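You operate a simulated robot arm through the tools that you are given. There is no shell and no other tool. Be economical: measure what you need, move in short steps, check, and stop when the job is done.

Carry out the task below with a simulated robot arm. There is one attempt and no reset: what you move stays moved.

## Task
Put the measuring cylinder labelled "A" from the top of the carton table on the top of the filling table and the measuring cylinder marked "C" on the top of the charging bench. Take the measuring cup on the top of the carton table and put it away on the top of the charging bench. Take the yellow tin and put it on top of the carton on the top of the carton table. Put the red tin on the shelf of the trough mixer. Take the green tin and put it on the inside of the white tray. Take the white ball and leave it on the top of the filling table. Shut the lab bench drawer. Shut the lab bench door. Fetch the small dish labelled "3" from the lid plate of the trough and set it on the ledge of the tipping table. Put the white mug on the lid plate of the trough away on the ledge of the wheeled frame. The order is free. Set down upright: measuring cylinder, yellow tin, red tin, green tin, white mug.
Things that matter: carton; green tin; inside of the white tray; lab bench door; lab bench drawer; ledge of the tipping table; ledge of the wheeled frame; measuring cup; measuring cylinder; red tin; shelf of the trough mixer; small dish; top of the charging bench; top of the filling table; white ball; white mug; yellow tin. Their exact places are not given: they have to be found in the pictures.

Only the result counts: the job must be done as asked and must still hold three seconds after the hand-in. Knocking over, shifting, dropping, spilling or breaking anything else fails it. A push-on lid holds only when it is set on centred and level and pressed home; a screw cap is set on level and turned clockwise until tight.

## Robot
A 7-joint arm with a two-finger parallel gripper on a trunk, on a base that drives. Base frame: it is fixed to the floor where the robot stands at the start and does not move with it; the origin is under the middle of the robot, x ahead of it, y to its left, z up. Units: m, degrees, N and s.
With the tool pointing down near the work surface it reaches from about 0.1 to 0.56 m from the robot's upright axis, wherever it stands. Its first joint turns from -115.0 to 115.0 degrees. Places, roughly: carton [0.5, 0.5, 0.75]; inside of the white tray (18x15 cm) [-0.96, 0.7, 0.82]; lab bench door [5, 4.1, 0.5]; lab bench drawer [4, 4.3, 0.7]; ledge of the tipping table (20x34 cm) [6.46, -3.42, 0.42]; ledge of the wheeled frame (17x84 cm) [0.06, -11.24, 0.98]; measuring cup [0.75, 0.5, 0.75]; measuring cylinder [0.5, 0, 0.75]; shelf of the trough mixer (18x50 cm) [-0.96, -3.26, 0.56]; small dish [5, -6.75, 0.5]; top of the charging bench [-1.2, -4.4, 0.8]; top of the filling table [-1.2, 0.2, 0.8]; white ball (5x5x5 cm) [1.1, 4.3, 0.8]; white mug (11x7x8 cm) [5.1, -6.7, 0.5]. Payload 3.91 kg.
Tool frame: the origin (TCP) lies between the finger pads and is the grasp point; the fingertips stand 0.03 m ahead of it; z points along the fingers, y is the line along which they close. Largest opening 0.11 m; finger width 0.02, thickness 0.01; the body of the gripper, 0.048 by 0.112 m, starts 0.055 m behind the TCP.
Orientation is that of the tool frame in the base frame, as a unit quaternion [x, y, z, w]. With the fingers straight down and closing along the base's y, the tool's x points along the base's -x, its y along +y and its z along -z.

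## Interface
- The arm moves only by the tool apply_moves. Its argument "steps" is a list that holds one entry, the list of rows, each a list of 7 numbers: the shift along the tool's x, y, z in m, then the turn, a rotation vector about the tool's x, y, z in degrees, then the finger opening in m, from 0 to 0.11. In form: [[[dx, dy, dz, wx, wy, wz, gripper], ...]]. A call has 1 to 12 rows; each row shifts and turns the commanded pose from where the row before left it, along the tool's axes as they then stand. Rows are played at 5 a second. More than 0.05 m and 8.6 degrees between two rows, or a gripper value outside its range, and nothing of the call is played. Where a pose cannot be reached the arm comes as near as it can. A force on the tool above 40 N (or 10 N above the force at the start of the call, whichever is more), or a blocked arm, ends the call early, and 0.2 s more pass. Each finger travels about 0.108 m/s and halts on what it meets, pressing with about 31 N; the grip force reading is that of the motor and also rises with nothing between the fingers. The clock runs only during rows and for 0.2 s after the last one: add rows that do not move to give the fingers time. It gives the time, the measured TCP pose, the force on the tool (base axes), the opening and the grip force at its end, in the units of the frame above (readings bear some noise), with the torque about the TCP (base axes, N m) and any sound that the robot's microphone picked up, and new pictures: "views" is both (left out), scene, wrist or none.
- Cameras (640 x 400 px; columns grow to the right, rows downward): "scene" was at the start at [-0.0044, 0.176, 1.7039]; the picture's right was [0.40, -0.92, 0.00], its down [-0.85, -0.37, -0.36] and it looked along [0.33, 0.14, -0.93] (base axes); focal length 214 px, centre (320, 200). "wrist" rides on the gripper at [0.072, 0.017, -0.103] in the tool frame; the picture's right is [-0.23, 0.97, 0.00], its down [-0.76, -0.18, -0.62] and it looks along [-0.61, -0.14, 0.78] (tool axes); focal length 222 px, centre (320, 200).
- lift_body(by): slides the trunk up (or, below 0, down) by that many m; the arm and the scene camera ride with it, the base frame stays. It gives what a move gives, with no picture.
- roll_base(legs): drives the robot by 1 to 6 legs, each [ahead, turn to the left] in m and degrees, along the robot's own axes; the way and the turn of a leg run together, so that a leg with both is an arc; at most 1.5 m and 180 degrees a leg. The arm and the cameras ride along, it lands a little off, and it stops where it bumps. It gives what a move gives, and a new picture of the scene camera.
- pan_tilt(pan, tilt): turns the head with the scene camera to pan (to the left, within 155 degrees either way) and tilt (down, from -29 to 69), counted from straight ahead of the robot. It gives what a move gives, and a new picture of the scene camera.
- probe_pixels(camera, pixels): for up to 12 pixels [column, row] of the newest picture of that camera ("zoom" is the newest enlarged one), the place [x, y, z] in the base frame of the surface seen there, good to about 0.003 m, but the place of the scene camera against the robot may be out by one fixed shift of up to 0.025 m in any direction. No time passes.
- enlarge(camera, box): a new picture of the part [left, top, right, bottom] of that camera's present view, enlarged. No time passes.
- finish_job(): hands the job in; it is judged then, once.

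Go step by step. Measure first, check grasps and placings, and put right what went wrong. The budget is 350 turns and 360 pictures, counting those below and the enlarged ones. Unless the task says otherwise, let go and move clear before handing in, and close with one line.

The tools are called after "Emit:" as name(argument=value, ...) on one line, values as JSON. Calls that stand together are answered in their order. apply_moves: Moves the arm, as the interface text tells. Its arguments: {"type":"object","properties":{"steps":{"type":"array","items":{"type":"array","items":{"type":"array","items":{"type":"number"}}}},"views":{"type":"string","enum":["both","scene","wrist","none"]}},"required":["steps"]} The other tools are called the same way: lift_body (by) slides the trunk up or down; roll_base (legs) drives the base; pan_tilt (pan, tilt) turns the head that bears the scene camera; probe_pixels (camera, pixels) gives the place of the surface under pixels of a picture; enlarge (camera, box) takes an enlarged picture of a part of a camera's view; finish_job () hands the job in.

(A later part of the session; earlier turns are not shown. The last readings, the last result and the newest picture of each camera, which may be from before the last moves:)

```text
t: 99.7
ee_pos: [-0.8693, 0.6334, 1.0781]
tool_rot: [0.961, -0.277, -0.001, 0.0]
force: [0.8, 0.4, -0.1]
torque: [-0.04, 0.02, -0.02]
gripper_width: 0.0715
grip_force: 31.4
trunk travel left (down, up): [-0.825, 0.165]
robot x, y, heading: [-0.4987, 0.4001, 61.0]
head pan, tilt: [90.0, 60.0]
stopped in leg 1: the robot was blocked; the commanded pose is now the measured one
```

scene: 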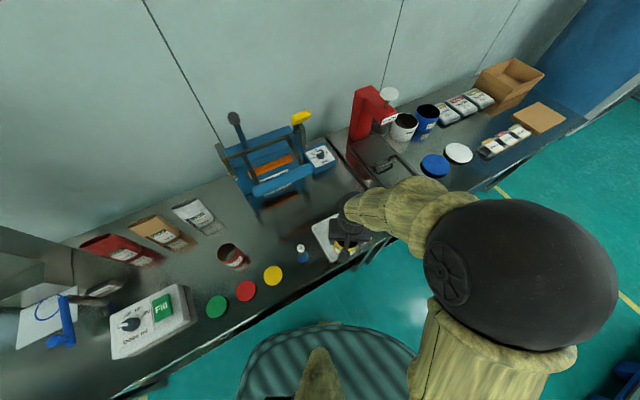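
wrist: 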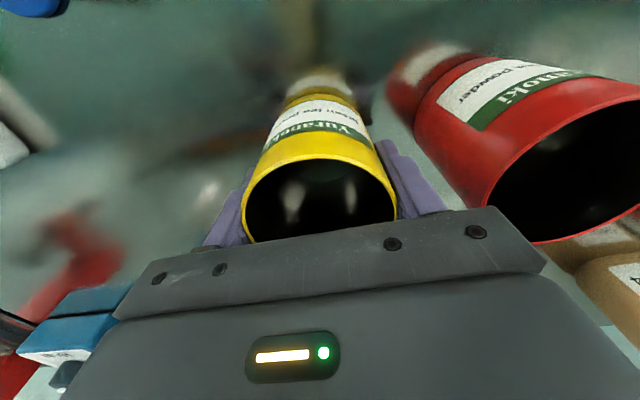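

The base was blocked at 61° (its rear corner touched the table edge, so it's longer than wide). I'll pull forward away from the table, turn in open space, then come alongside the carton table in parallel.

Emit:
roll_base(legs=[[0.2, 0], [0, -124.4], [0.677, 0], [0, -26.6]])

```text
t: 114.7
ee_pos: [0.3573, -0.0312, 1.0796]
tool_rot: [0.01, 1.0, 0.0, 0.0]
force: [0.3, 0.1, -1.6]
torque: [0.01, -0.04, 0.0]
gripper_width: 0.0711
grip_force: 31.2
trunk travel left (down, up): [-0.825, 0.165]
robot x, y, heading: [-0.0802, -0.0266, -88.0]
head pan, tilt: [90.0, 60.0]
```

scene: 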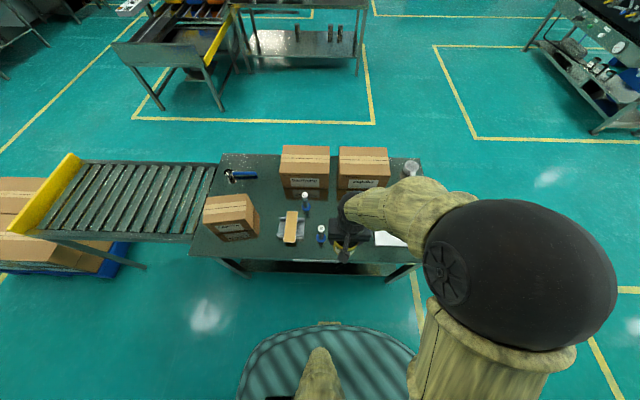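

Probe the small carton's top corners.

Emit:
probe_pixels(camera="scene", pixels=[[206, 200], [246, 196], [204, 221], [253, 213], [228, 207], [228, 217]])

Emit:
roll_base(legs=[[-0.25, -31], [-0.25, 29]])

```text
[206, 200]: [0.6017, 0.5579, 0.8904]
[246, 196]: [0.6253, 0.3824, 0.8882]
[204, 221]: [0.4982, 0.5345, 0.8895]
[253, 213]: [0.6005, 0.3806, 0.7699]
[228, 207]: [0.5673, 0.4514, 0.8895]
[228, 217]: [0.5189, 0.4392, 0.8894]
```

```text
t: 119.2
ee_pos: [0.4787, 0.4462, 1.0783]
tool_rot: [0.022, 1.0, 0.001, 0.001]
force: [0.2, 0.9, -1.0]
torque: [0.01, -0.01, 0.03]
gripper_width: 0.0715
grip_force: 30.8
trunk travel left (down, up): [-0.825, 0.165]
robot x, y, heading: [0.0382, 0.4601, -89.8]
head pan, tilt: [90.0, 60.0]
```

scene: 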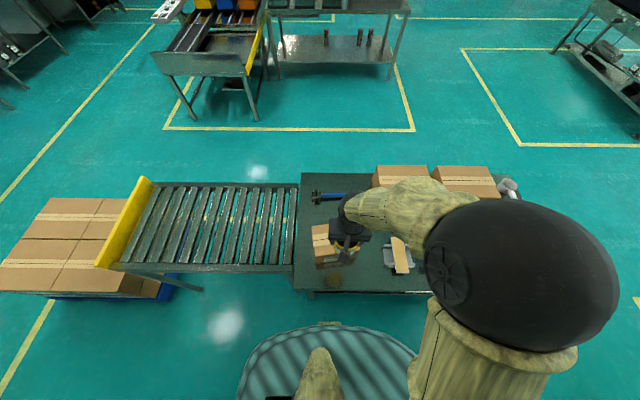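

Carton top centre ≈(0.56,0.462), z≈0.87. Move the tin over it.

Emit:
apply_moves(steps=[[[-0.041, 0.009, 0, 0, 0, 0, 0.05], [-0.041, 0.009, 0.02, 0, 0, 0, 0.05], [0, 0, 0.04, 0, 0, 0, 0.05], [0, 0, 0, 0, 0, 0, 0.05]]], views="wrist")

```text
t: 120.2
ee_pos: [0.5611, 0.4586, 1.0179]
tool_rot: [0.022, 1.0, 0.0, 0.0]
force: [-0.4, -0.7, -1.5]
torque: [0.0, 0.0, 0.02]
gripper_width: 0.0714
grip_force: 30.7
trunk travel left (down, up): [-0.825, 0.165]
robot x, y, heading: [0.0426, 0.4624, -89.6]
head pan, tilt: [90.0, 60.0]
```

wrist: 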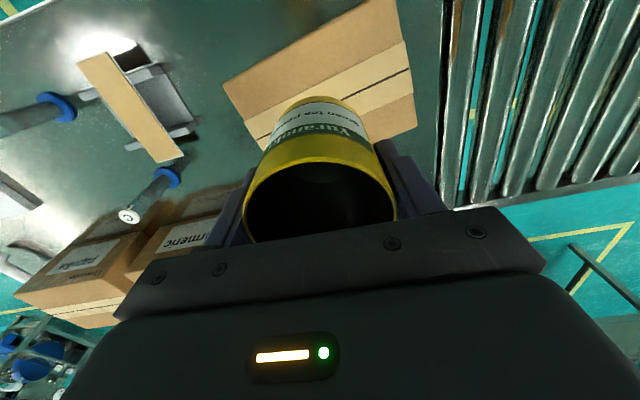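

Emit:
probe_pixels(camera="wrist", pixels=[[228, 88], [394, 5], [412, 125], [258, 145], [315, 95], [395, 90], [160, 175], [165, 75]])

```text
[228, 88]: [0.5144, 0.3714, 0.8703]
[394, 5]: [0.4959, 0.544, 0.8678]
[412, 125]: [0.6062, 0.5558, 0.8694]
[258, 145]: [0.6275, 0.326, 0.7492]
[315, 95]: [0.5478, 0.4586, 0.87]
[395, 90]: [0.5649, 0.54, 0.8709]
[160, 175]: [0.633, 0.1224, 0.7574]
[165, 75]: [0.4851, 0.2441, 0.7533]
```

Carton top centre (0.560,0.464), z 0.870. Lower to contact at TCP ≈0.931.

Emit:
apply_moves(steps=[[[0, 0.004, 0.04, 0, 0, 0, 0.05], [0, 0, 0.04, 0, 0, 0, 0.05], [0, 0, 0.003, 0, 0, 0, 0.05], [0, 0, 0.003, 0, 0, 0, 0.05], [0, 0, 0, 0, 0, 0, 0.05]]], views="none")

Emit:
apply_moves(steps=[[[0, 0, 0.002, 0, 0, 0, 0.05], [0, 0, 0, 0, 0, 0, 0.05]]], views="wrist")

```text
t: 121.4
ee_pos: [0.5617, 0.4632, 0.9326]
tool_rot: [0.022, 1.0, 0.0, 0.001]
force: [-0.2, 0.3, -0.3]
torque: [0.0, -0.05, 0.0]
gripper_width: 0.0712
grip_force: 30.9
trunk travel left (down, up): [-0.825, 0.165]
robot x, y, heading: [0.039, 0.4607, -89.3]
head pan, tilt: [90.0, 60.0]
```

```text
t: 122.0
ee_pos: [0.5615, 0.4627, 0.9308]
tool_rot: [0.022, 1.0, 0.001, 0.001]
force: [0.3, -0.7, -0.7]
torque: [-0.01, 0.01, -0.03]
gripper_width: 0.0712
grip_force: 30.8
trunk travel left (down, up): [-0.825, 0.165]
robot x, y, heading: [0.0439, 0.4606, -89.5]
head pan, tilt: [90.0, 60.0]
```

wrist: 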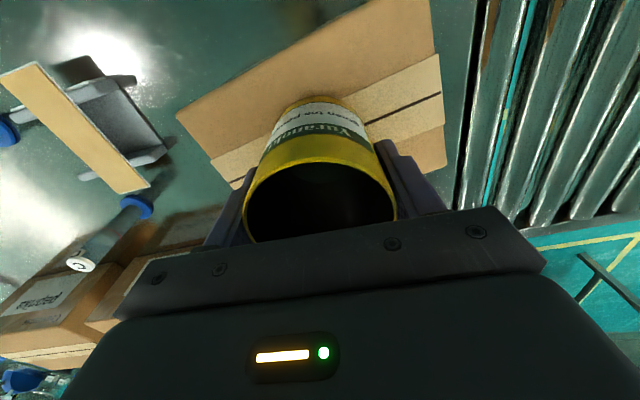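

Emit:
apply_moves(steps=[[[0, 0, 0.002, 0, 0, 0, 0.05], [0, 0, 0, 0, 0, 0, 0.05]]], views="none")

Emit:
apply_moves(steps=[[[0, 0, 0.0015, 0, 0, 0, 0.05], [0, 0, 0, 0, 0, 0, 0.05]]], views="none")

```text
t: 122.6
ee_pos: [0.562, 0.4635, 0.9313]
tool_rot: [0.022, 1.0, 0.002, 0.003]
force: [-0.1, -1.0, 17.8]
torque: [-0.21, 0.36, -0.02]
gripper_width: 0.0714
grip_force: 30.6
trunk travel left (down, up): [-0.825, 0.165]
robot x, y, heading: [0.0415, 0.4595, -89.6]
head pan, tilt: [90.0, 60.0]
```

```text
t: 123.2
ee_pos: [0.5622, 0.4652, 0.9301]
tool_rot: [0.022, 1.0, 0.001, 0.003]
force: [3.9, -1.0, 28.2]
torque: [-0.01, 0.02, 0.02]
gripper_width: 0.0715
grip_force: 31.2
trunk travel left (down, up): [-0.825, 0.165]
robot x, y, heading: [0.044, 0.4596, -89.3]
head pan, tilt: [90.0, 60.0]
```

Firm contact (28 N). Back off 2 mm, release and rise.

Emit:
apply_moves(steps=[[[0, 0, -0.0025, 0, 0, 0, 0.05], [0, 0, 0, 0, 0, 0, 0.08], [0, 0, 0, 0, 0, 0, 0.095], [0, 0, 0, 0, 0, 0, 0.1], [0, 0, -0.04, 0, 0, 0, 0.1], [0, 0, -0.045, 0, 0, 0, 0.1], [0, 0, -0.045, 0, 0, 0, 0.1], [0.04, 0, -0.02, 0, 0, 0, 0.1], [0.04, 0, -0.01, 0, 0, 0, 0.1]]], views="both")

```text
t: 125.2
ee_pos: [0.4795, 0.4651, 1.0911]
tool_rot: [0.022, 1.0, 0.0, 0.002]
force: [-0.9, -0.3, 0.1]
torque: [0.06, -0.03, 0.0]
gripper_width: 0.0999
grip_force: 0.1
trunk travel left (down, up): [-0.825, 0.165]
robot x, y, heading: [0.0422, 0.4602, -89.4]
head pan, tilt: [90.0, 60.0]
```

scene: 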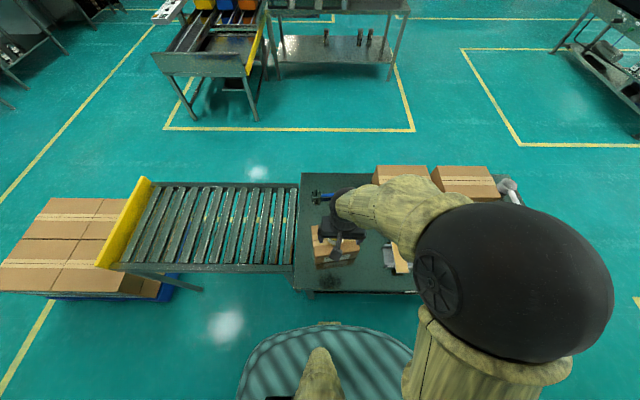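
wrist: 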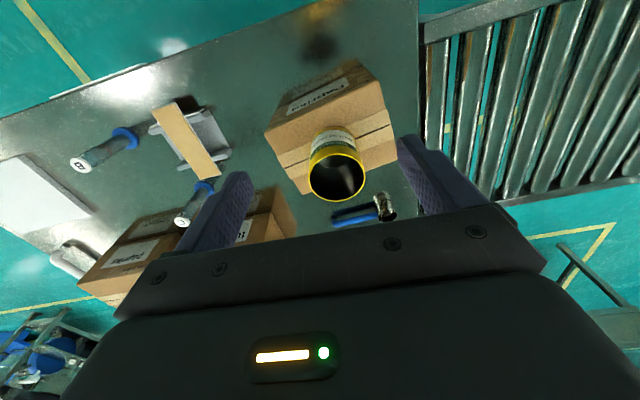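

Yellow tin stands on the carton (337,165). Next cylinder C: drive ahead 0.34 m along the table.

Emit:
roll_base(legs=[[0.34, 0]])

Emit:
apply_moves(steps=[[[-0.03, 0, 0.0, 0, 0, 0, 0.07], [-0.03, 0, 0, 0, 0, 0, 0.07], [-0.03, 0, 0.03, 0, 0, 0, 0.07], [0, 0, 0, 0, 0, 0, 0.07]]], views="wrist")

```text
t: 127.7
ee_pos: [0.4833, 0.1221, 1.0898]
tool_rot: [0.02, 1.0, 0.001, 0.001]
force: [-0.5, -0.5, 0.0]
torque: [0.03, -0.01, 0.04]
gripper_width: 0.0999
grip_force: 0.0
trunk travel left (down, up): [-0.825, 0.165]
robot x, y, heading: [0.0449, 0.1165, -89.6]
head pan, tilt: [90.0, 60.0]
```

scene: 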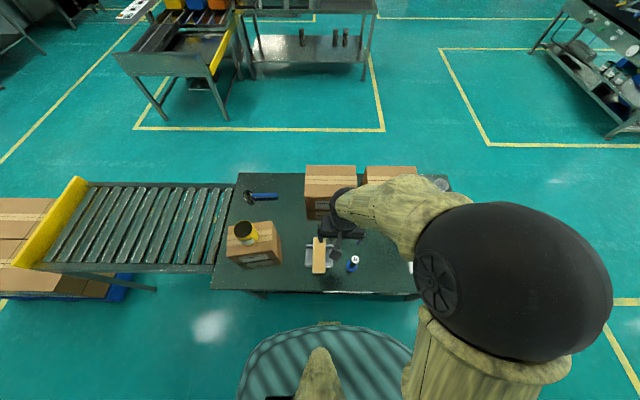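

```text
t: 128.7
ee_pos: [0.5742, 0.1183, 1.0594]
tool_rot: [0.021, 1.0, -0.001, 0.002]
force: [0.4, -0.2, 0.6]
torque: [-0.02, -0.02, -0.02]
gripper_width: 0.0699
grip_force: 0.0
trunk travel left (down, up): [-0.825, 0.165]
robot x, y, heading: [0.0451, 0.114, -89.2]
head pan, tilt: [90.0, 60.0]
```

wrist: 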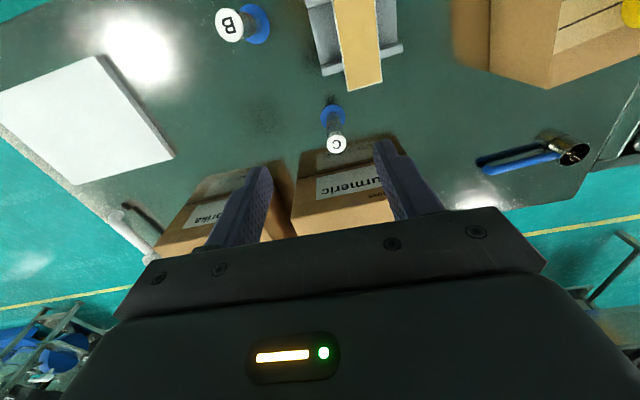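

Emit:
probe_pixels(camera="wrist", pixels=[[336, 145], [333, 122], [325, 112], [343, 112], [330, 155], [355, 90], [380, 48], [300, 200], [350, 210]])

```text
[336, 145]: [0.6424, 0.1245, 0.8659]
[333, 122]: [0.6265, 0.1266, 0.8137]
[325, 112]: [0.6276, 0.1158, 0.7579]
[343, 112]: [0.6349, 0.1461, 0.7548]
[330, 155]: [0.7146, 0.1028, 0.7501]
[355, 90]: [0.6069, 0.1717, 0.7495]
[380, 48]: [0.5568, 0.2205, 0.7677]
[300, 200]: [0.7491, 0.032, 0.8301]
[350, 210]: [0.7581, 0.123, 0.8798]
```

C axis ≈(0.638,0.127). Move over it and descend partway.

Emit:
apply_moves(steps=[[[-0.032, 0.006, 0.02, 0, 0, 0, 0.07], [-0.032, 0.005, 0.02, 0, 0, 0, 0.07], [0, 0, 0.04, 0, 0, 0, 0.07], [0, 0, 0.045, 0, 0, 0, 0.07], [0, 0, 0, 0, 0, 0, 0.07]]], views="wrist")

```text
t: 129.9
ee_pos: [0.6388, 0.1254, 0.9346]
tool_rot: [0.021, 1.0, 0.001, 0.002]
force: [0.8, 0.4, 0.3]
torque: [-0.01, 0.0, 0.04]
gripper_width: 0.0701
grip_force: 0.1
trunk travel left (down, up): [-0.825, 0.165]
robot x, y, heading: [0.0418, 0.1154, -89.3]
head pan, tilt: [90.0, 60.0]
```

wrist: 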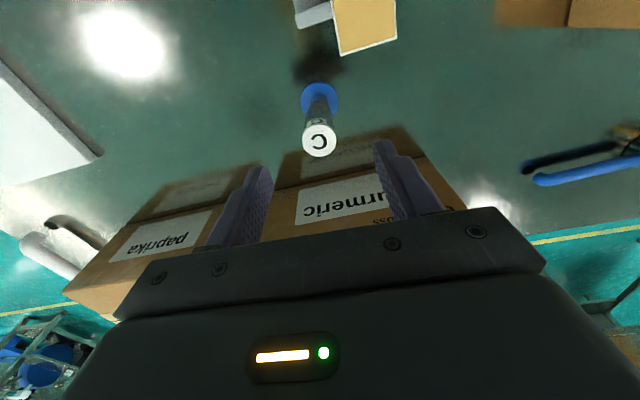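

Aligned, same look as with A. Descend and close.

Emit:
apply_moves(steps=[[[0, 0, 0.04, 0, 0, 0, 0.07], [0, 0, 0.04, 0, 0, 0, 0.07], [0, 0, 0.03, 0, 0, 0, 0.07], [0, 0, 0, 0, 0, 0, 0.05], [0, 0, 0, 0, 0, 0, 0.03], [0, 0, 0, 0, 0, 0, 0.01], [0, 0, 0, 0, 0, 0, 0.005], [0, 0, 0, 0, 0, 0, 0.005], [0, 0, 0, 0, 0, 0, 0.005]]], views="wrist")

```text
t: 131.9
ee_pos: [0.6388, 0.1253, 0.823]
tool_rot: [0.021, 1.0, 0.001, 0.001]
force: [0.6, 0.2, 0.3]
torque: [0.01, -0.01, -0.02]
gripper_width: 0.0273
grip_force: 30.8
trunk travel left (down, up): [-0.825, 0.165]
robot x, y, heading: [0.0437, 0.1173, -89.3]
head pan, tilt: [90.0, 60.0]
```

wrist: 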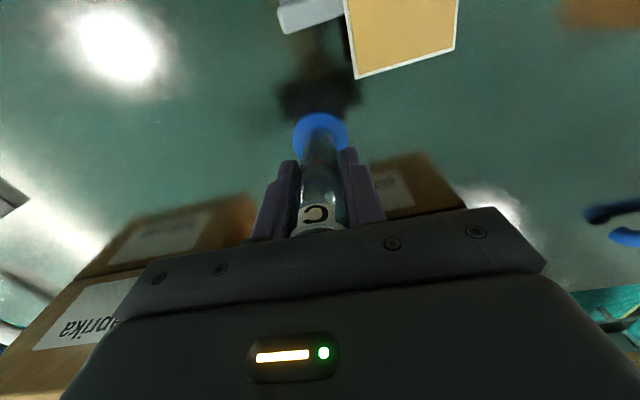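

C gripped. Lift, retract a bit, and drive down the aisle toward y≈-3.2, then look.

Emit:
apply_moves(steps=[[[0, 0, -0.03, 0, 0, 0, 0.005], [0, 0, -0.045, 0, 0, 0, 0.005], [0, 0, -0.045, 0, 0, 0, 0.005], [0, 0, -0.045, 0, 0, 0, 0.005], [0, 0, -0.045, 0, 0, 0, 0.005], [0, 0, -0.045, 0, 0, 0, 0.005], [0.045, 0, 0, 0, 0, 0, 0.005], [0.045, 0, 0, 0, 0, 0, 0.005], [0.045, 0, 0, 0, 0, 0, 0.005]]], views="none")

Emit:
pan_tilt(pan=0, tilt=25)

```text
t: 133.9
ee_pos: [0.4994, 0.1327, 1.0818]
tool_rot: [0.02, 1.0, 0.0, 0.001]
force: [-0.3, -0.2, -0.5]
torque: [0.03, 0.05, 0.04]
gripper_width: 0.0272
grip_force: 30.5
trunk travel left (down, up): [-0.825, 0.165]
robot x, y, heading: [0.0455, 0.1184, -89.3]
head pan, tilt: [90.0, 60.0]
```

```text
t: 135.6
ee_pos: [0.5023, 0.1335, 1.0802]
tool_rot: [0.02, 1.0, 0.001, 0.001]
force: [0.0, 0.0, -2.2]
torque: [0.03, -0.03, 0.0]
gripper_width: 0.0273
grip_force: 31.2
trunk travel left (down, up): [-0.825, 0.165]
robot x, y, heading: [0.0411, 0.1179, -89.3]
head pan, tilt: [0.0, 25.0]
```

scene: 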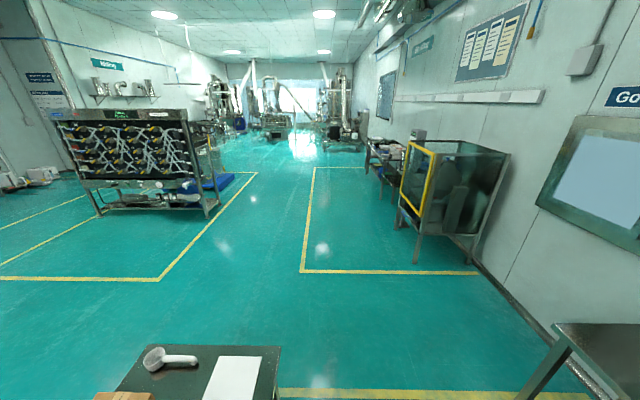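

Aisle is clear. Drive to about y=-3.3.

Emit:
roll_base(legs=[[1.2, 0], [1.2, -1], [1.0, 0]])

Emit:
pan_tilt(pan=-75, tilt=35)

```text
t: 155.0
ee_pos: [0.5228, -3.2685, 1.0817]
tool_rot: [0.038, 0.999, 0.001, 0.001]
force: [-0.7, -0.5, -0.9]
torque: [0.02, -0.03, 0.02]
gripper_width: 0.0272
grip_force: 31.6
trunk travel left (down, up): [-0.825, 0.165]
robot x, y, heading: [0.0683, -3.2681, -91.5]
head pan, tilt: [0.0, 25.0]
```

scene: 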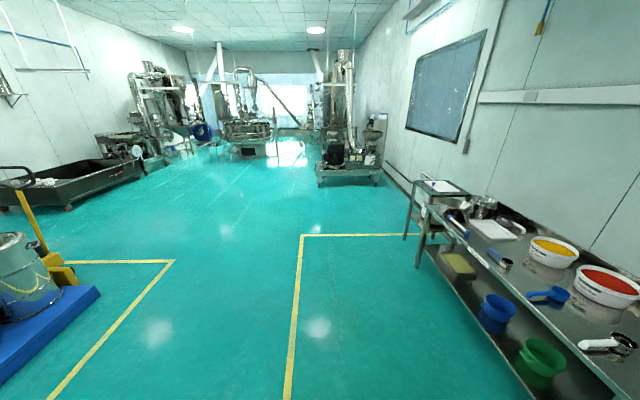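

```text
t: 156.5
ee_pos: [0.5243, -3.2679, 1.0792]
tool_rot: [0.038, 0.999, 0.0, 0.001]
force: [0.0, 0.0, -1.3]
torque: [0.03, -0.01, 0.0]
gripper_width: 0.0271
grip_force: 31.5
trunk travel left (down, up): [-0.825, 0.165]
robot x, y, heading: [0.0651, -3.2679, -91.4]
head pan, tilt: [-75.0, 35.0]
```

scene: 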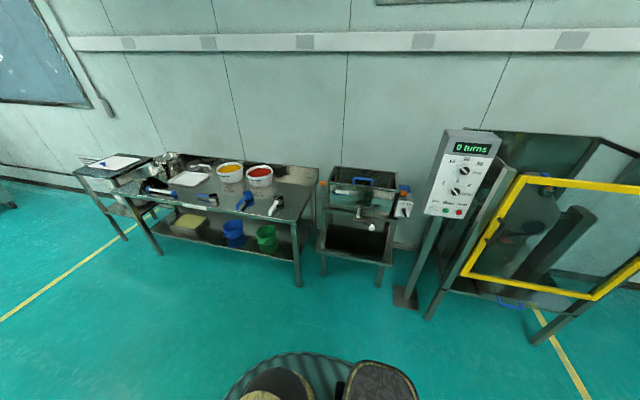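

Emit:
enlarge(camera="scene", box=[70, 140, 420, 310])

Emit:
probe_pixels(camera="scene", pixels=[[300, 212], [155, 222], [272, 200], [245, 205], [210, 198], [180, 215], [355, 258], [375, 247], [325, 220], [395, 225], [320, 180], [225, 213]])

```text
1.83 times, centred on (245, 225) of scene
```

zoom: 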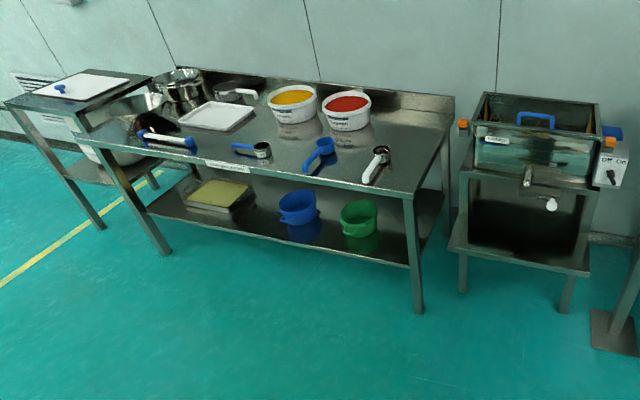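

```text
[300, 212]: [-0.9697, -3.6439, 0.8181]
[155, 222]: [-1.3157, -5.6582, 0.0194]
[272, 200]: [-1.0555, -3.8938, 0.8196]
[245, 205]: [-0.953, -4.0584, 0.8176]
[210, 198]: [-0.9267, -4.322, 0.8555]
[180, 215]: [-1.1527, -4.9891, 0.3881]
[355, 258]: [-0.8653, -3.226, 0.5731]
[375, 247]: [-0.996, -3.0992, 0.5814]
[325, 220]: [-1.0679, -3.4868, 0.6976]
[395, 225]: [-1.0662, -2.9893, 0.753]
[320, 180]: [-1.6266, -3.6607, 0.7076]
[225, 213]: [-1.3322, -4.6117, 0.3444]
```

The charging bench's front-right corner (zoom 400,165) is free. I'll drive alongside it, with the arm facing it.

Emit:
roll_base(legs=[[0, -22.7], [0.966, 0], [0, -155.9], [0.25, 30], [0.25, -30]])

Emit:
pan_tilt(pan=90, tilt=55)

```text
t: 177.6
ee_pos: [-0.8759, -3.6319, 1.0805]
tool_rot: [0.998, -0.067, -0.002, 0.002]
force: [0.3, -0.4, -1.2]
torque: [0.0, 0.01, 0.01]
gripper_width: 0.0265
grip_force: 30.6
trunk travel left (down, up): [-0.825, 0.165]
robot x, y, heading: [-0.42, -3.6631, 85.2]
head pan, tilt: [-75.0, 35.0]
```

scene: 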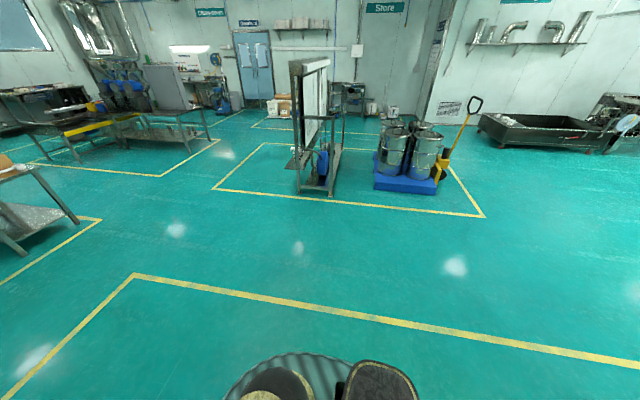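

```text
t: 180.1
ee_pos: [-0.8762, -3.6327, 1.0808]
tool_rot: [0.998, -0.069, 0.0, 0.0]
force: [-0.1, 0.4, -1.3]
torque: [0.0, 0.0, 0.0]
gripper_width: 0.0264
grip_force: 30.5
trunk travel left (down, up): [-0.825, 0.165]
robot x, y, heading: [-0.4251, -3.659, 84.9]
head pan, tilt: [90.0, 55.0]
```

scene: 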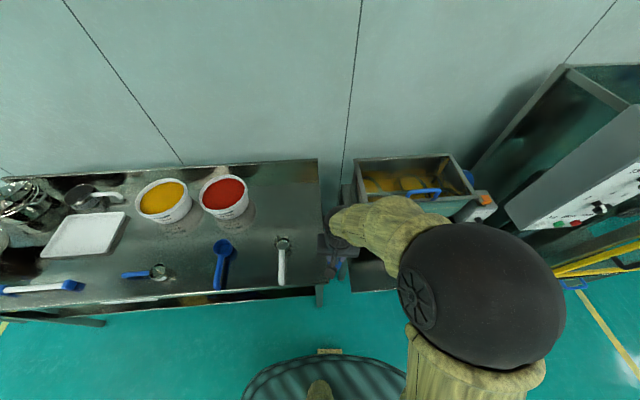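

Emit:
probe_pixels(camera="scene", pixels=[[318, 284], [318, 175], [283, 243], [282, 280], [224, 247], [217, 287], [158, 271], [125, 275], [255, 265], [190, 268], [300, 250], [255, 225]])

```text
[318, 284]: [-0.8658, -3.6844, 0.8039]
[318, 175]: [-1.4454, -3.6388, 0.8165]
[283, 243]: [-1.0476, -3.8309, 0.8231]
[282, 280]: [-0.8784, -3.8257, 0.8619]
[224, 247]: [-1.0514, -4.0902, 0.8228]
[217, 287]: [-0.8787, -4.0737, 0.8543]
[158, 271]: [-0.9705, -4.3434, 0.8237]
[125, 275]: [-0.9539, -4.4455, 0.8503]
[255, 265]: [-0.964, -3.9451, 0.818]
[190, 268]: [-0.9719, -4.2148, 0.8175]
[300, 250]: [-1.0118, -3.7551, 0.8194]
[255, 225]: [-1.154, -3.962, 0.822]
```

Free spots: (-0.98,-3.745) for C and (-0.96,-3.95) later for the cup. Move C over its spot and lower.

Emit:
apply_moves(steps=[[[-0.022, 0.031, 0, 0, 0, 0, 0.005], [-0.022, 0.031, 0, 0, 0, 0, 0.005], [-0.022, 0.031, 0, 0, 0, 0, 0.005], [-0.022, 0.032, 0, 0, 0, 0, 0.005], [0, 0, 0.045, 0, 0, 0, 0.005], [0, 0, 0.045, 0, 0, 0, 0.005], [0, 0, 0.045, 0, 0, 0, 0.005], [0, 0, 0, 0, 0, 0, 0.005]]], views="wrist")

```text
t: 181.9
ee_pos: [-0.9803, -3.7457, 0.946]
tool_rot: [0.998, -0.068, -0.002, 0.001]
force: [-0.5, 0.1, -1.0]
torque: [0.02, 0.0, 0.02]
gripper_width: 0.0267
grip_force: 30.6
trunk travel left (down, up): [-0.825, 0.165]
robot x, y, heading: [-0.4185, -3.6578, 84.9]
head pan, tilt: [90.0, 55.0]
```

wrist: 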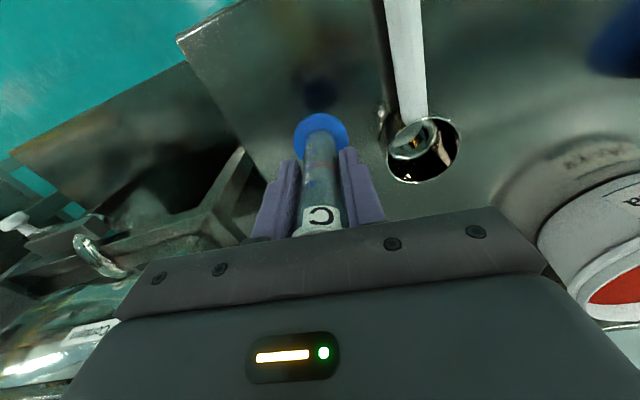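

Emit:
probe_pixels(camera="wrist", pixels=[[320, 70], [330, 30], [390, 155], [410, 30], [225, 60]])

Emit:
apply_moves(steps=[[[0, 0, 0.035, 0, 0, 0, 0.005], [0, 0, 0.03, 0, 0, 0, 0.005], [0, 0, 0.005, 0, 0, 0, 0.005], [0, 0, 0, 0, 0, 0, 0.005]]], views="none")

```text
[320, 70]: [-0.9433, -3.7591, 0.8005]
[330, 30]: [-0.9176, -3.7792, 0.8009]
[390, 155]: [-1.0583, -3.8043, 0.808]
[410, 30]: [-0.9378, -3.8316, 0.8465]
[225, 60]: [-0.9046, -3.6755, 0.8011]
```

```text
t: 182.9
ee_pos: [-0.9809, -3.7446, 0.8758]
tool_rot: [0.998, -0.067, -0.001, 0.0]
force: [0.7, 0.0, -0.8]
torque: [0.0, -0.04, -0.01]
gripper_width: 0.0267
grip_force: 31.0
trunk travel left (down, up): [-0.825, 0.165]
robot x, y, heading: [-0.4223, -3.6651, 85.0]
head pan, tilt: [90.0, 55.0]
```

Emit:
apply_moves(steps=[[[0, 0, 0.0025, 0, 0, 0, 0.005], [0, 0, 0, 0, 0, 0, 0.005]]], views="none")

Emit:
apply_moves(steps=[[[0, 0, 0.002, 0, 0, 0, 0.005], [0, 0, 0, 0, 0, 0, 0.005]]], views="none")

```text
t: 183.5
ee_pos: [-0.9803, -3.7448, 0.8729]
tool_rot: [0.998, -0.067, -0.001, 0.0]
force: [0.0, 0.1, -0.8]
torque: [0.0, -0.01, 0.01]
gripper_width: 0.0265
grip_force: 31.1
trunk travel left (down, up): [-0.825, 0.165]
robot x, y, heading: [-0.4188, -3.661, 85.3]
head pan, tilt: [90.0, 55.0]
```

```text
t: 184.1
ee_pos: [-0.9813, -3.7454, 0.8738]
tool_rot: [0.998, -0.068, -0.001, 0.0]
force: [1.4, 0.0, 10.3]
torque: [0.07, -0.14, -0.02]
gripper_width: 0.0267
grip_force: 30.7
trunk travel left (down, up): [-0.825, 0.165]
robot x, y, heading: [-0.4208, -3.6583, 85.1]
head pan, tilt: [90.0, 55.0]
```

Contact. Release and rise, retracting.

Emit:
apply_moves(steps=[[[0, 0, -0.0005, 0, 0, 0, 0.03], [0, 0, 0, 0, 0, 0, 0.05], [0, 0, 0, 0, 0, 0, 0.06], [0, 0, -0.04, 0, 0, 0, 0.06], [0, 0, -0.045, 0, 0, 0, 0.06], [0, 0, -0.045, 0, 0, 0, 0.06], [0, 0, -0.045, 0, 0, 0, 0.06], [0.04, 0, -0.045, 0, 0, 0, 0.1], [0.04, -0.03, 0, 0, 0, 0, 0.11]]], views="wrist")

```text
refused: row 8 steps farther than a row can; nothing moved
```

Emit:
apply_moves(steps=[[[0, 0, -0.0005, 0, 0, 0, 0.03], [0, 0, 0, 0, 0, 0, 0.05], [0, 0, 0, 0, 0, 0, 0.06], [0, 0, -0.04, 0, 0, 0, 0.06], [0, 0, -0.045, 0, 0, 0, 0.06], [0, 0, -0.045, 0, 0, 0, 0.06], [0, 0, -0.045, 0, 0, 0, 0.06], [0.03, 0, -0.035, 0, 0, 0, 0.1], [0.04, -0.028, 0, 0, 0, 0, 0.11], [0.04, -0.028, 0, 0, 0, 0, 0.11]]], views="wrist")

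```text
t: 186.3
ee_pos: [-0.8619, -3.7027, 1.0832]
tool_rot: [0.998, -0.068, -0.002, 0.001]
force: [0.8, 0.8, 0.9]
torque: [0.01, 0.04, -0.03]
gripper_width: 0.11
grip_force: 0.1
trunk travel left (down, up): [-0.825, 0.165]
robot x, y, heading: [-0.4198, -3.6588, 84.9]
head pan, tilt: [90.0, 55.0]
```

wrist: 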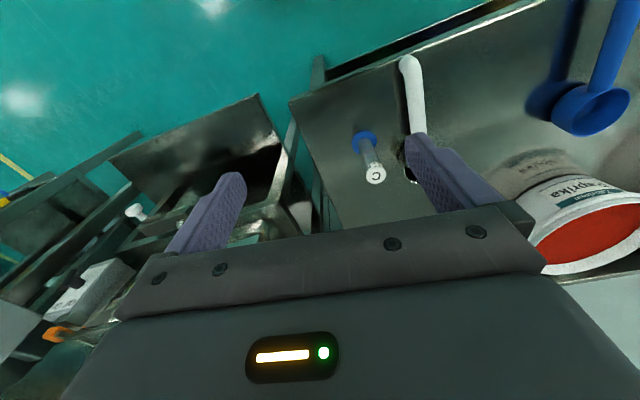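

C stands upright (375,165). While near, measure the trough mixer shelf: drive ahead 0.42 m.

Emit:
roll_base(legs=[[0.42, 5]])

```text
t: 189.2
ee_pos: [-0.8426, -3.3291, 1.0824]
tool_rot: [1.0, -0.022, -0.001, 0.002]
force: [0.3, 1.1, 0.0]
torque: [-0.01, -0.02, 0.0]
gripper_width: 0.1099
grip_force: 0.1
trunk travel left (down, up): [-0.825, 0.165]
robot x, y, heading: [-0.4036, -3.249, 90.1]
head pan, tilt: [90.0, 55.0]
```

scene: 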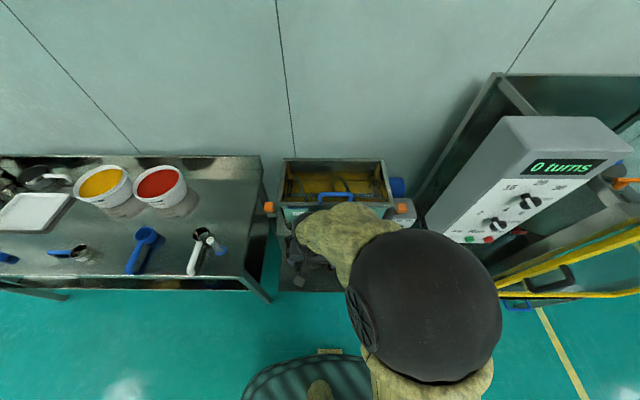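

Emit:
probe_pixels(camera="scene", pixels=[[285, 288], [300, 280], [320, 290], [290, 265], [285, 215], [400, 212], [268, 208], [470, 240], [520, 125], [432, 220], [430, 215], [310, 255]])

Emit:
apply_moves(steps=[[[0, 0, 0, 0, 0, 0, 0.11]]], views="wrist")

```text
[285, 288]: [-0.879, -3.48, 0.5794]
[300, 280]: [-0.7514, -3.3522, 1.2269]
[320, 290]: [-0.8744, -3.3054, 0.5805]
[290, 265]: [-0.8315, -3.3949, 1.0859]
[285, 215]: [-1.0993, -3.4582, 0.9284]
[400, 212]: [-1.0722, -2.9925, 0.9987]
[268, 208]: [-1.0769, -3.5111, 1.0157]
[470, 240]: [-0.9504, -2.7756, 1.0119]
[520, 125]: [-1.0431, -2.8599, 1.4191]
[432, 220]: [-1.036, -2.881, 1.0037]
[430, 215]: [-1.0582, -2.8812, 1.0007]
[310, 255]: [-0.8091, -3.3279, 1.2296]
```

```text
t: 189.6
ee_pos: [-0.8426, -3.3306, 1.0824]
tool_rot: [1.0, -0.021, -0.001, 0.001]
force: [-0.8, -0.4, 0.0]
torque: [-0.02, -0.01, 0.0]
gripper_width: 0.1101
grip_force: 0.0
trunk travel left (down, up): [-0.825, 0.165]
robot x, y, heading: [-0.4067, -3.244, 90.4]
head pan, tilt: [90.0, 55.0]
```

wrist: 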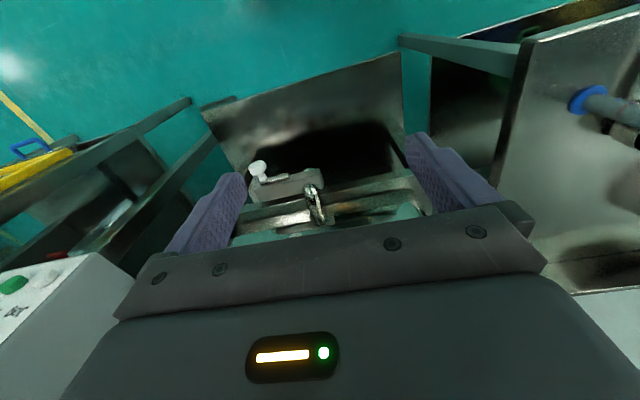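

Emit:
probe_pixels(camera="wrist", pixels=[[400, 55], [215, 110], [300, 120], [258, 170], [270, 190], [240, 165], [310, 190], [330, 215], [380, 90], [300, 95], [240, 120], [320, 222]])

```text
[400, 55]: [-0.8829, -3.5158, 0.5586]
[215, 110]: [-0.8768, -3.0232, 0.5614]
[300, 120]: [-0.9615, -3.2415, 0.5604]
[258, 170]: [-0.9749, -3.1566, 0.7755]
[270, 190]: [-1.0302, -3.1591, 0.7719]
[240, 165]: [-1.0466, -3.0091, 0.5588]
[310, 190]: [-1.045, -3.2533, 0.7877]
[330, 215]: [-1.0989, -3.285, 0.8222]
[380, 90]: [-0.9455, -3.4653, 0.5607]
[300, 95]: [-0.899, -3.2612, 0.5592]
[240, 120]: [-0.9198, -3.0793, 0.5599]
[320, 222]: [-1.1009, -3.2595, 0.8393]
```

Shelf z=0.560, x -0.87…-1.05, y -3.51…-3.02; free spot around (-0.93,-3.40). Now back to the filling table for the red tin.

Emit:
roll_base(legs=[[0, -40], [0.6, 0], [0, 40], [1.15, 0], [1.08, 0]])

```text
t: 211.5
ee_pos: [-0.4533, -0.5952, 1.0811]
tool_rot: [1.0, -0.031, -0.001, 0.001]
force: [0.6, -0.1, 1.0]
torque: [-0.01, -0.01, 0.0]
gripper_width: 0.1101
grip_force: 0.1
trunk travel left (down, up): [-0.825, 0.165]
robot x, y, heading: [-0.0153, -0.5214, 89.3]
head pan, tilt: [90.0, 55.0]
```

scene: 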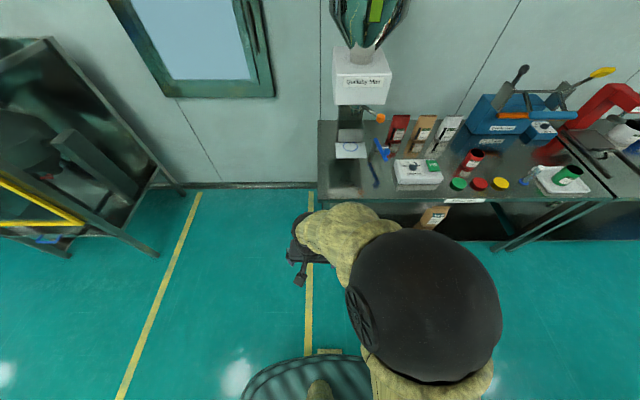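

Emit:
roll_base(legs=[[0.51, 60], [0.51, -59.5]])

Emit:
apply_moves(steps=[[[-0.04, 0, 0, 0, 0, 0, 0.1], [-0.04, 0, 0, 0, 0, 0, 0.1], [0, 0, 0, 0, 0, 0, 0.1]]], views="wrist")

```text
t: 219.4
ee_pos: [-0.92, 0.2517, 1.0815]
tool_rot: [0.999, -0.033, -0.001, 0.0]
force: [-0.1, 0.0, 0.1]
torque: [0.02, 0.04, -0.04]
gripper_width: 0.1102
grip_force: 0.0
trunk travel left (down, up): [-0.825, 0.165]
robot x, y, heading: [-0.4849, 0.3219, 89.1]
head pan, tilt: [90.0, 55.0]
cut short: leg 1, 2
```

scene: 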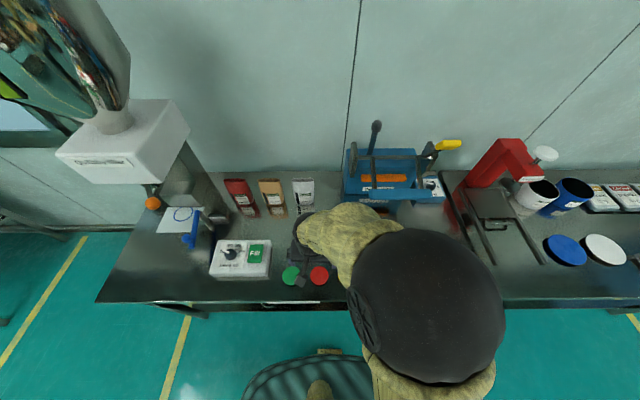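

```text
t: 220.2
ee_pos: [-0.998, 0.2558, 1.0824]
tool_rot: [0.999, -0.033, -0.001, 0.0]
force: [-0.1, -0.4, -0.1]
torque: [0.0, 0.02, 0.0]
gripper_width: 0.0998
grip_force: 0.0
trunk travel left (down, up): [-0.825, 0.165]
robot x, y, heading: [-0.4795, 0.323, 89.0]
head pan, tilt: [90.0, 55.0]
```

wrist: 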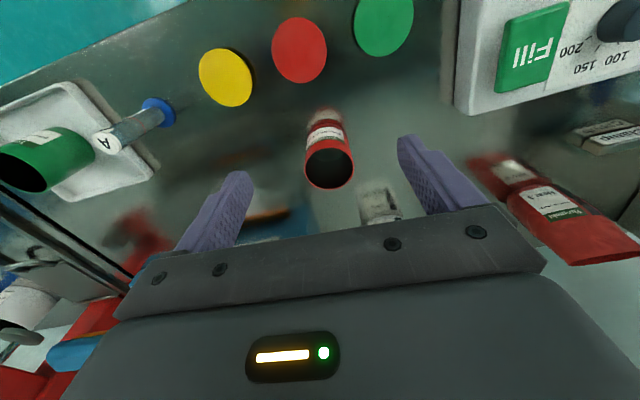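

Emit:
probe_pixels(camera="wrist", pixels=[[306, 165], [353, 168], [331, 187], [328, 150], [310, 177], [350, 155]])

```text
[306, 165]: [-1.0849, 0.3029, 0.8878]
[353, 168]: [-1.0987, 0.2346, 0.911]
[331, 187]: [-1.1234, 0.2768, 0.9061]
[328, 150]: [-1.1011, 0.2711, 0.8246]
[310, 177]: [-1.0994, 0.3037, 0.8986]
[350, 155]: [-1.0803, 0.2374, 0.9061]
```

Red tin centre ≈(-1.088,0.269). Move over, descend partially.

Emit:
apply_moves(steps=[[[-0.045, -0.004, 0, 0, 0, 0, 0.1], [-0.0455, -0.003, 0.015, 0, 0, 0, 0.1], [0, 0, 0.045, 0, 0, 0, 0.092], [0, 0, 0, 0, 0, 0, 0.092]]], views="wrist")

```text
t: 221.2
ee_pos: [-1.0871, 0.2699, 1.0198]
tool_rot: [0.999, -0.035, -0.001, 0.0]
force: [0.0, -0.6, 0.0]
torque: [-0.01, 0.01, -0.02]
gripper_width: 0.0918
grip_force: 0.1
trunk travel left (down, up): [-0.825, 0.165]
robot x, y, heading: [-0.4833, 0.3265, 88.9]
head pan, tilt: [90.0, 55.0]
```

wrist: 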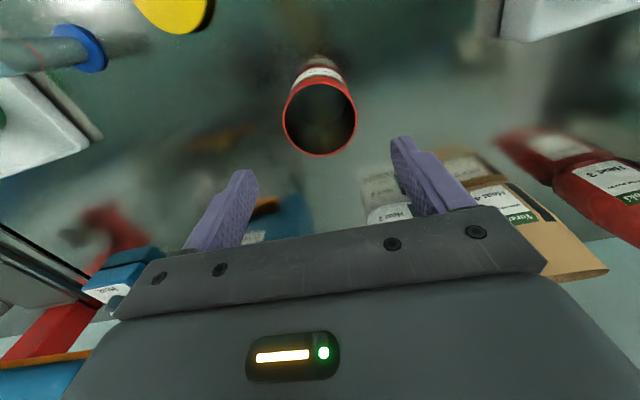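

Centred as before. Descend and grip.

Emit:
apply_moves(steps=[[[0, 0, 0.04, 0, 0, 0, 0.092], [0, 0, 0.04, 0, 0, 0, 0.092], [0, 0, 0.04, 0, 0, 0, 0.092], [0, 0, 0.019, 0, 0, 0, 0.092], [0, 0, 0, 0, 0, 0, 0.08], [0, 0, 0, 0, 0, 0, 0.06], [0, 0, 0, 0, 0, 0, 0.05], [0, 0, 0, 0, 0, 0, 0.05], [0, 0, 0, 0, 0, 0, 0.05]]], views="none")

Emit:
apply_moves(steps=[[[0, 0, -0.03, 0, 0, 0, 0.05], [0, 0, -0.045, 0, 0, 0, 0.05], [0, 0, -0.045, 0, 0, 0, 0.05], [0, 0, -0.045, 0, 0, 0, 0.05], [0, 0, -0.035, 0, 0, 0, 0.05], [0.045, 0, 0, 0, 0, 0, 0.05], [0.045, 0, 0, 0, 0, 0, 0.05], [0.045, 0, 0, 0, 0, 0, 0.05], [0.04, 0, 0, 0, 0, 0, 0.05]]], views="wrist")

```text
t: 223.2
ee_pos: [-1.0888, 0.2699, 0.8822]
tool_rot: [0.999, -0.033, 0.0, -0.001]
force: [0.0, -0.1, 0.9]
torque: [0.0, 0.04, 0.01]
gripper_width: 0.0712
grip_force: 31.2
trunk travel left (down, up): [-0.825, 0.165]
robot x, y, heading: [-0.4796, 0.3257, 89.3]
head pan, tilt: [90.0, 55.0]
```

```text
t: 225.2
ee_pos: [-0.9137, 0.2602, 1.0862]
tool_rot: [0.999, -0.034, -0.001, 0.0]
force: [0.4, 0.6, -1.7]
torque: [0.03, 0.08, -0.02]
gripper_width: 0.0713
grip_force: 31.0
trunk travel left (down, up): [-0.825, 0.165]
robot x, y, heading: [-0.4817, 0.3293, 89.2]
head pan, tilt: [90.0, 55.0]
```

wrist: 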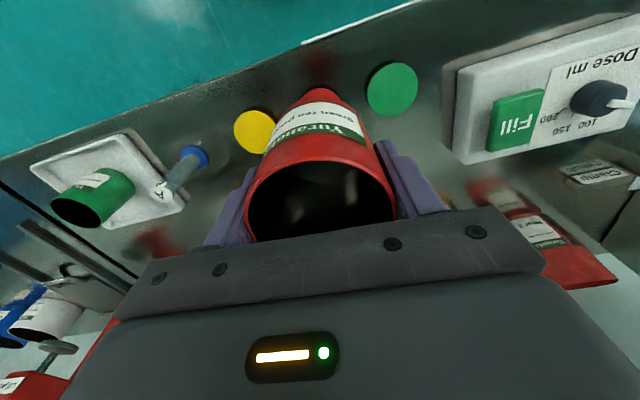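

Red tin held. Reverse the route back to the trough mixer.

Emit:
roll_base(legs=[[-0.51, 59.5], [-0.51, -59], [-1.15, 0], [-1.15, 0]])

```text
t: 245.9
ee_pos: [-0.4583, -2.879, 1.0862]
tool_rot: [1.0, -0.024, 0.0, 0.0]
force: [-0.7, -0.2, -1.0]
torque: [0.0, 0.02, -0.03]
gripper_width: 0.0712
grip_force: 30.7
trunk travel left (down, up): [-0.825, 0.165]
robot x, y, heading: [-0.0231, -2.8035, 90.5]
head pan, tilt: [90.0, 55.0]
cut short: leg 1, 2
```

scene: 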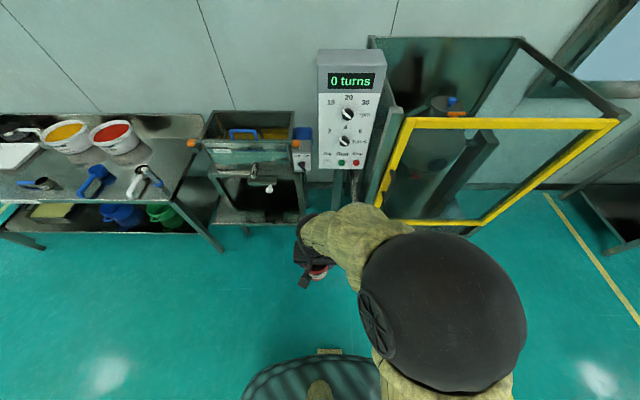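

Emit:
roll_base(legs=[[0, -40], [-0.66, 0], [0, 40]])

Emit:
lift_body(by=-0.2)

Emit:
apply_moves(steps=[[[0, 0, 0, 0, 0, 0, 0.05]]], views="wrist")

```text
t: 255.4
ee_pos: [-0.8856, -3.3886, 1.0845]
tool_rot: [1.0, -0.028, -0.001, -0.001]
force: [0.3, 0.1, 0.5]
torque: [-0.02, 0.0, 0.0]
gripper_width: 0.0709
grip_force: 31.4
trunk travel left (down, up): [-0.825, 0.165]
robot x, y, heading: [-0.4519, -3.3212, 90.0]
head pan, tilt: [90.0, 55.0]
```

scene: 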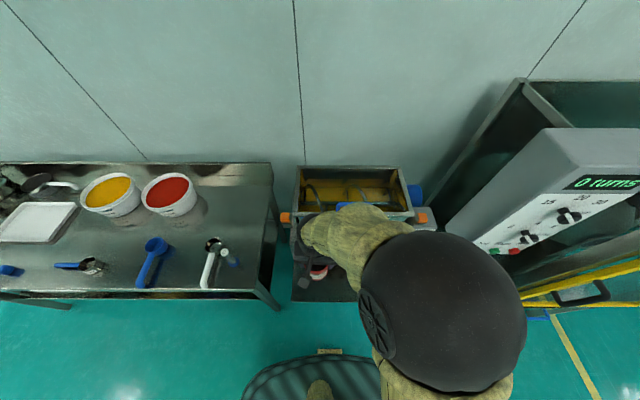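

```text
t: 257.6
ee_pos: [-0.8847, -3.3893, 0.8859]
tool_rot: [1.0, -0.027, -0.001, 0.0]
force: [1.3, 1.5, -0.5]
torque: [0.0, 0.02, -0.02]
gripper_width: 0.0712
grip_force: 30.3
trunk travel left (down, up): [-0.625, 0.365]
robot x, y, heading: [-0.4541, -3.3175, 90.3]
head pan, tilt: [90.0, 55.0]
```

```text
t: 258.0
ee_pos: [-0.8856, -3.3906, 0.8839]
tool_rot: [1.0, -0.028, -0.001, 0.0]
force: [1.1, -0.3, -0.5]
torque: [0.01, 0.02, -0.02]
gripper_width: 0.0712
grip_force: 31.0
trunk travel left (down, up): [-0.625, 0.365]
robot x, y, heading: [-0.455, -3.3195, 90.1]
head pan, tilt: [90.0, 55.0]
```

wrist: 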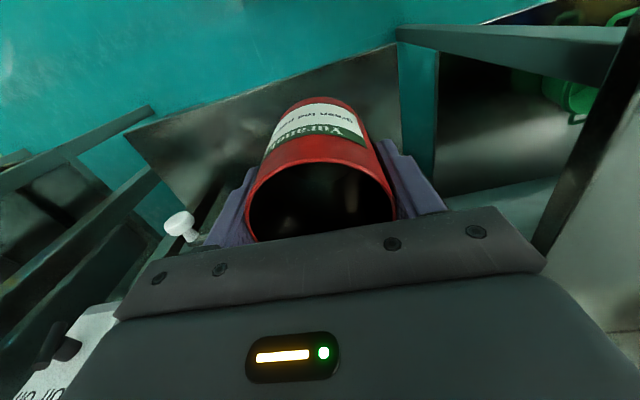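

Shift 0.045 m inwards and descend to just above the shelf.

Emit:
apply_moves(steps=[[[-0.045, 0, 0, 0, 0, 0, 0.05], [0, 0, 0.045, 0, 0, 0, 0.05], [0, 0, 0.045, 0, 0, 0, 0.05], [0, 0, 0.045, 0, 0, 0, 0.05], [0, 0, 0.045, 0, 0, 0, 0.05], [0, 0, 0, 0, 0, 0, 0.05]]], views="both")

```text
t: 259.4
ee_pos: [-0.9317, -3.3883, 0.7051]
tool_rot: [1.0, -0.028, -0.001, 0.0]
force: [-0.3, 0.1, -1.4]
torque: [-0.02, 0.01, 0.04]
gripper_width: 0.0711
grip_force: 30.7
trunk travel left (down, up): [-0.625, 0.365]
robot x, y, heading: [-0.4529, -3.3197, 89.7]
head pan, tilt: [90.0, 55.0]
```

scene: 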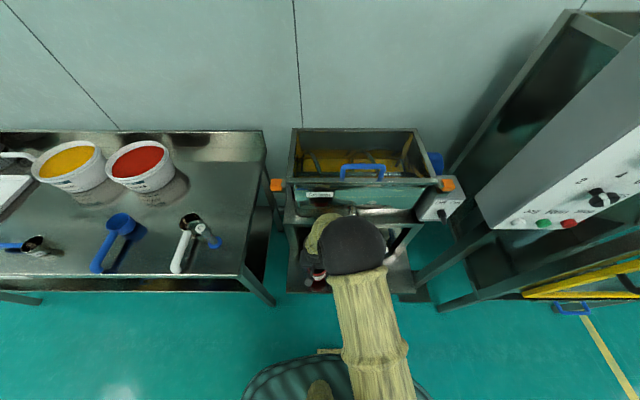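
wrist: 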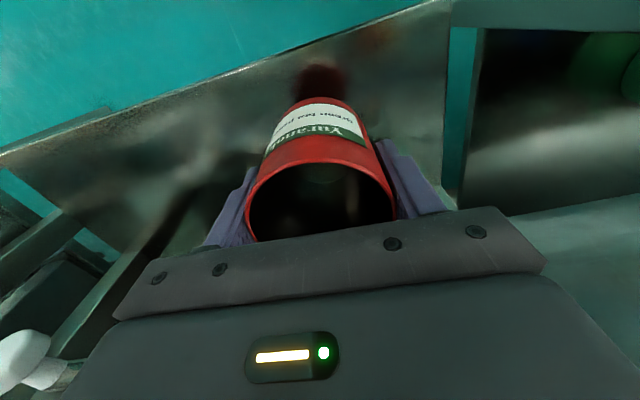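

Emit:
apply_moves(steps=[[[0, 0, 0.04, 0, 0, 0, 0.05], [0, 0, 0.036, 0, 0, 0, 0.05], [0, 0, 0.004, 0, 0, 0, 0.05], [0, 0, 0, 0, 0, 0, 0.05]]], views="none")

Emit:
apply_moves(steps=[[[0, 0, 0.0025, 0, 0, 0, 0.05], [0, 0, 0, 0, 0, 0, 0.05]]], views="none")

```text
t: 260.4
ee_pos: [-0.9306, -3.3872, 0.6255]
tool_rot: [1.0, -0.028, -0.002, 0.0]
force: [-0.5, -0.9, 0.0]
torque: [-0.02, -0.01, 0.01]
gripper_width: 0.0711
grip_force: 31.0
trunk travel left (down, up): [-0.625, 0.365]
robot x, y, heading: [-0.4542, -3.318, 90.0]
head pan, tilt: [90.0, 55.0]
```

```text
t: 261.0
ee_pos: [-0.9291, -3.3867, 0.6223]
tool_rot: [1.0, -0.028, 0.0, 0.001]
force: [-0.5, 0.4, -0.3]
torque: [0.01, -0.02, -0.01]
gripper_width: 0.0711
grip_force: 30.8
trunk travel left (down, up): [-0.625, 0.365]
robot x, y, heading: [-0.4522, -3.3177, 90.1]
head pan, tilt: [90.0, 55.0]
```

Emit:
apply_moves(steps=[[[0, 0, 0.002, 0, 0, 0, 0.05], [0, 0, 0, 0, 0, 0, 0.05]]], views="none")

Emit:
apply_moves(steps=[[[0, 0, 0.001, 0, 0, 0, 0.05], [0, 0, 0, 0, 0, 0, 0.05]]], views="none")

```text
t: 261.6
ee_pos: [-0.9305, -3.3884, 0.6231]
tool_rot: [1.0, -0.028, -0.002, 0.001]
force: [2.2, 0.0, 18.5]
torque: [0.12, -0.24, -0.03]
gripper_width: 0.071
grip_force: 31.4
trunk travel left (down, up): [-0.625, 0.365]
robot x, y, heading: [-0.4517, -3.3193, 90.2]
head pan, tilt: [90.0, 55.0]
```

```text
t: 262.2
ee_pos: [-0.9309, -3.3885, 0.6223]
tool_rot: [1.0, -0.028, -0.004, 0.001]
force: [-0.6, -3.5, 27.3]
torque: [-0.16, -0.01, -0.15]
gripper_width: 0.0712
grip_force: 30.4
trunk travel left (down, up): [-0.625, 0.365]
robot x, y, heading: [-0.4539, -3.3153, 89.9]
head pan, tilt: [90.0, 55.0]
```

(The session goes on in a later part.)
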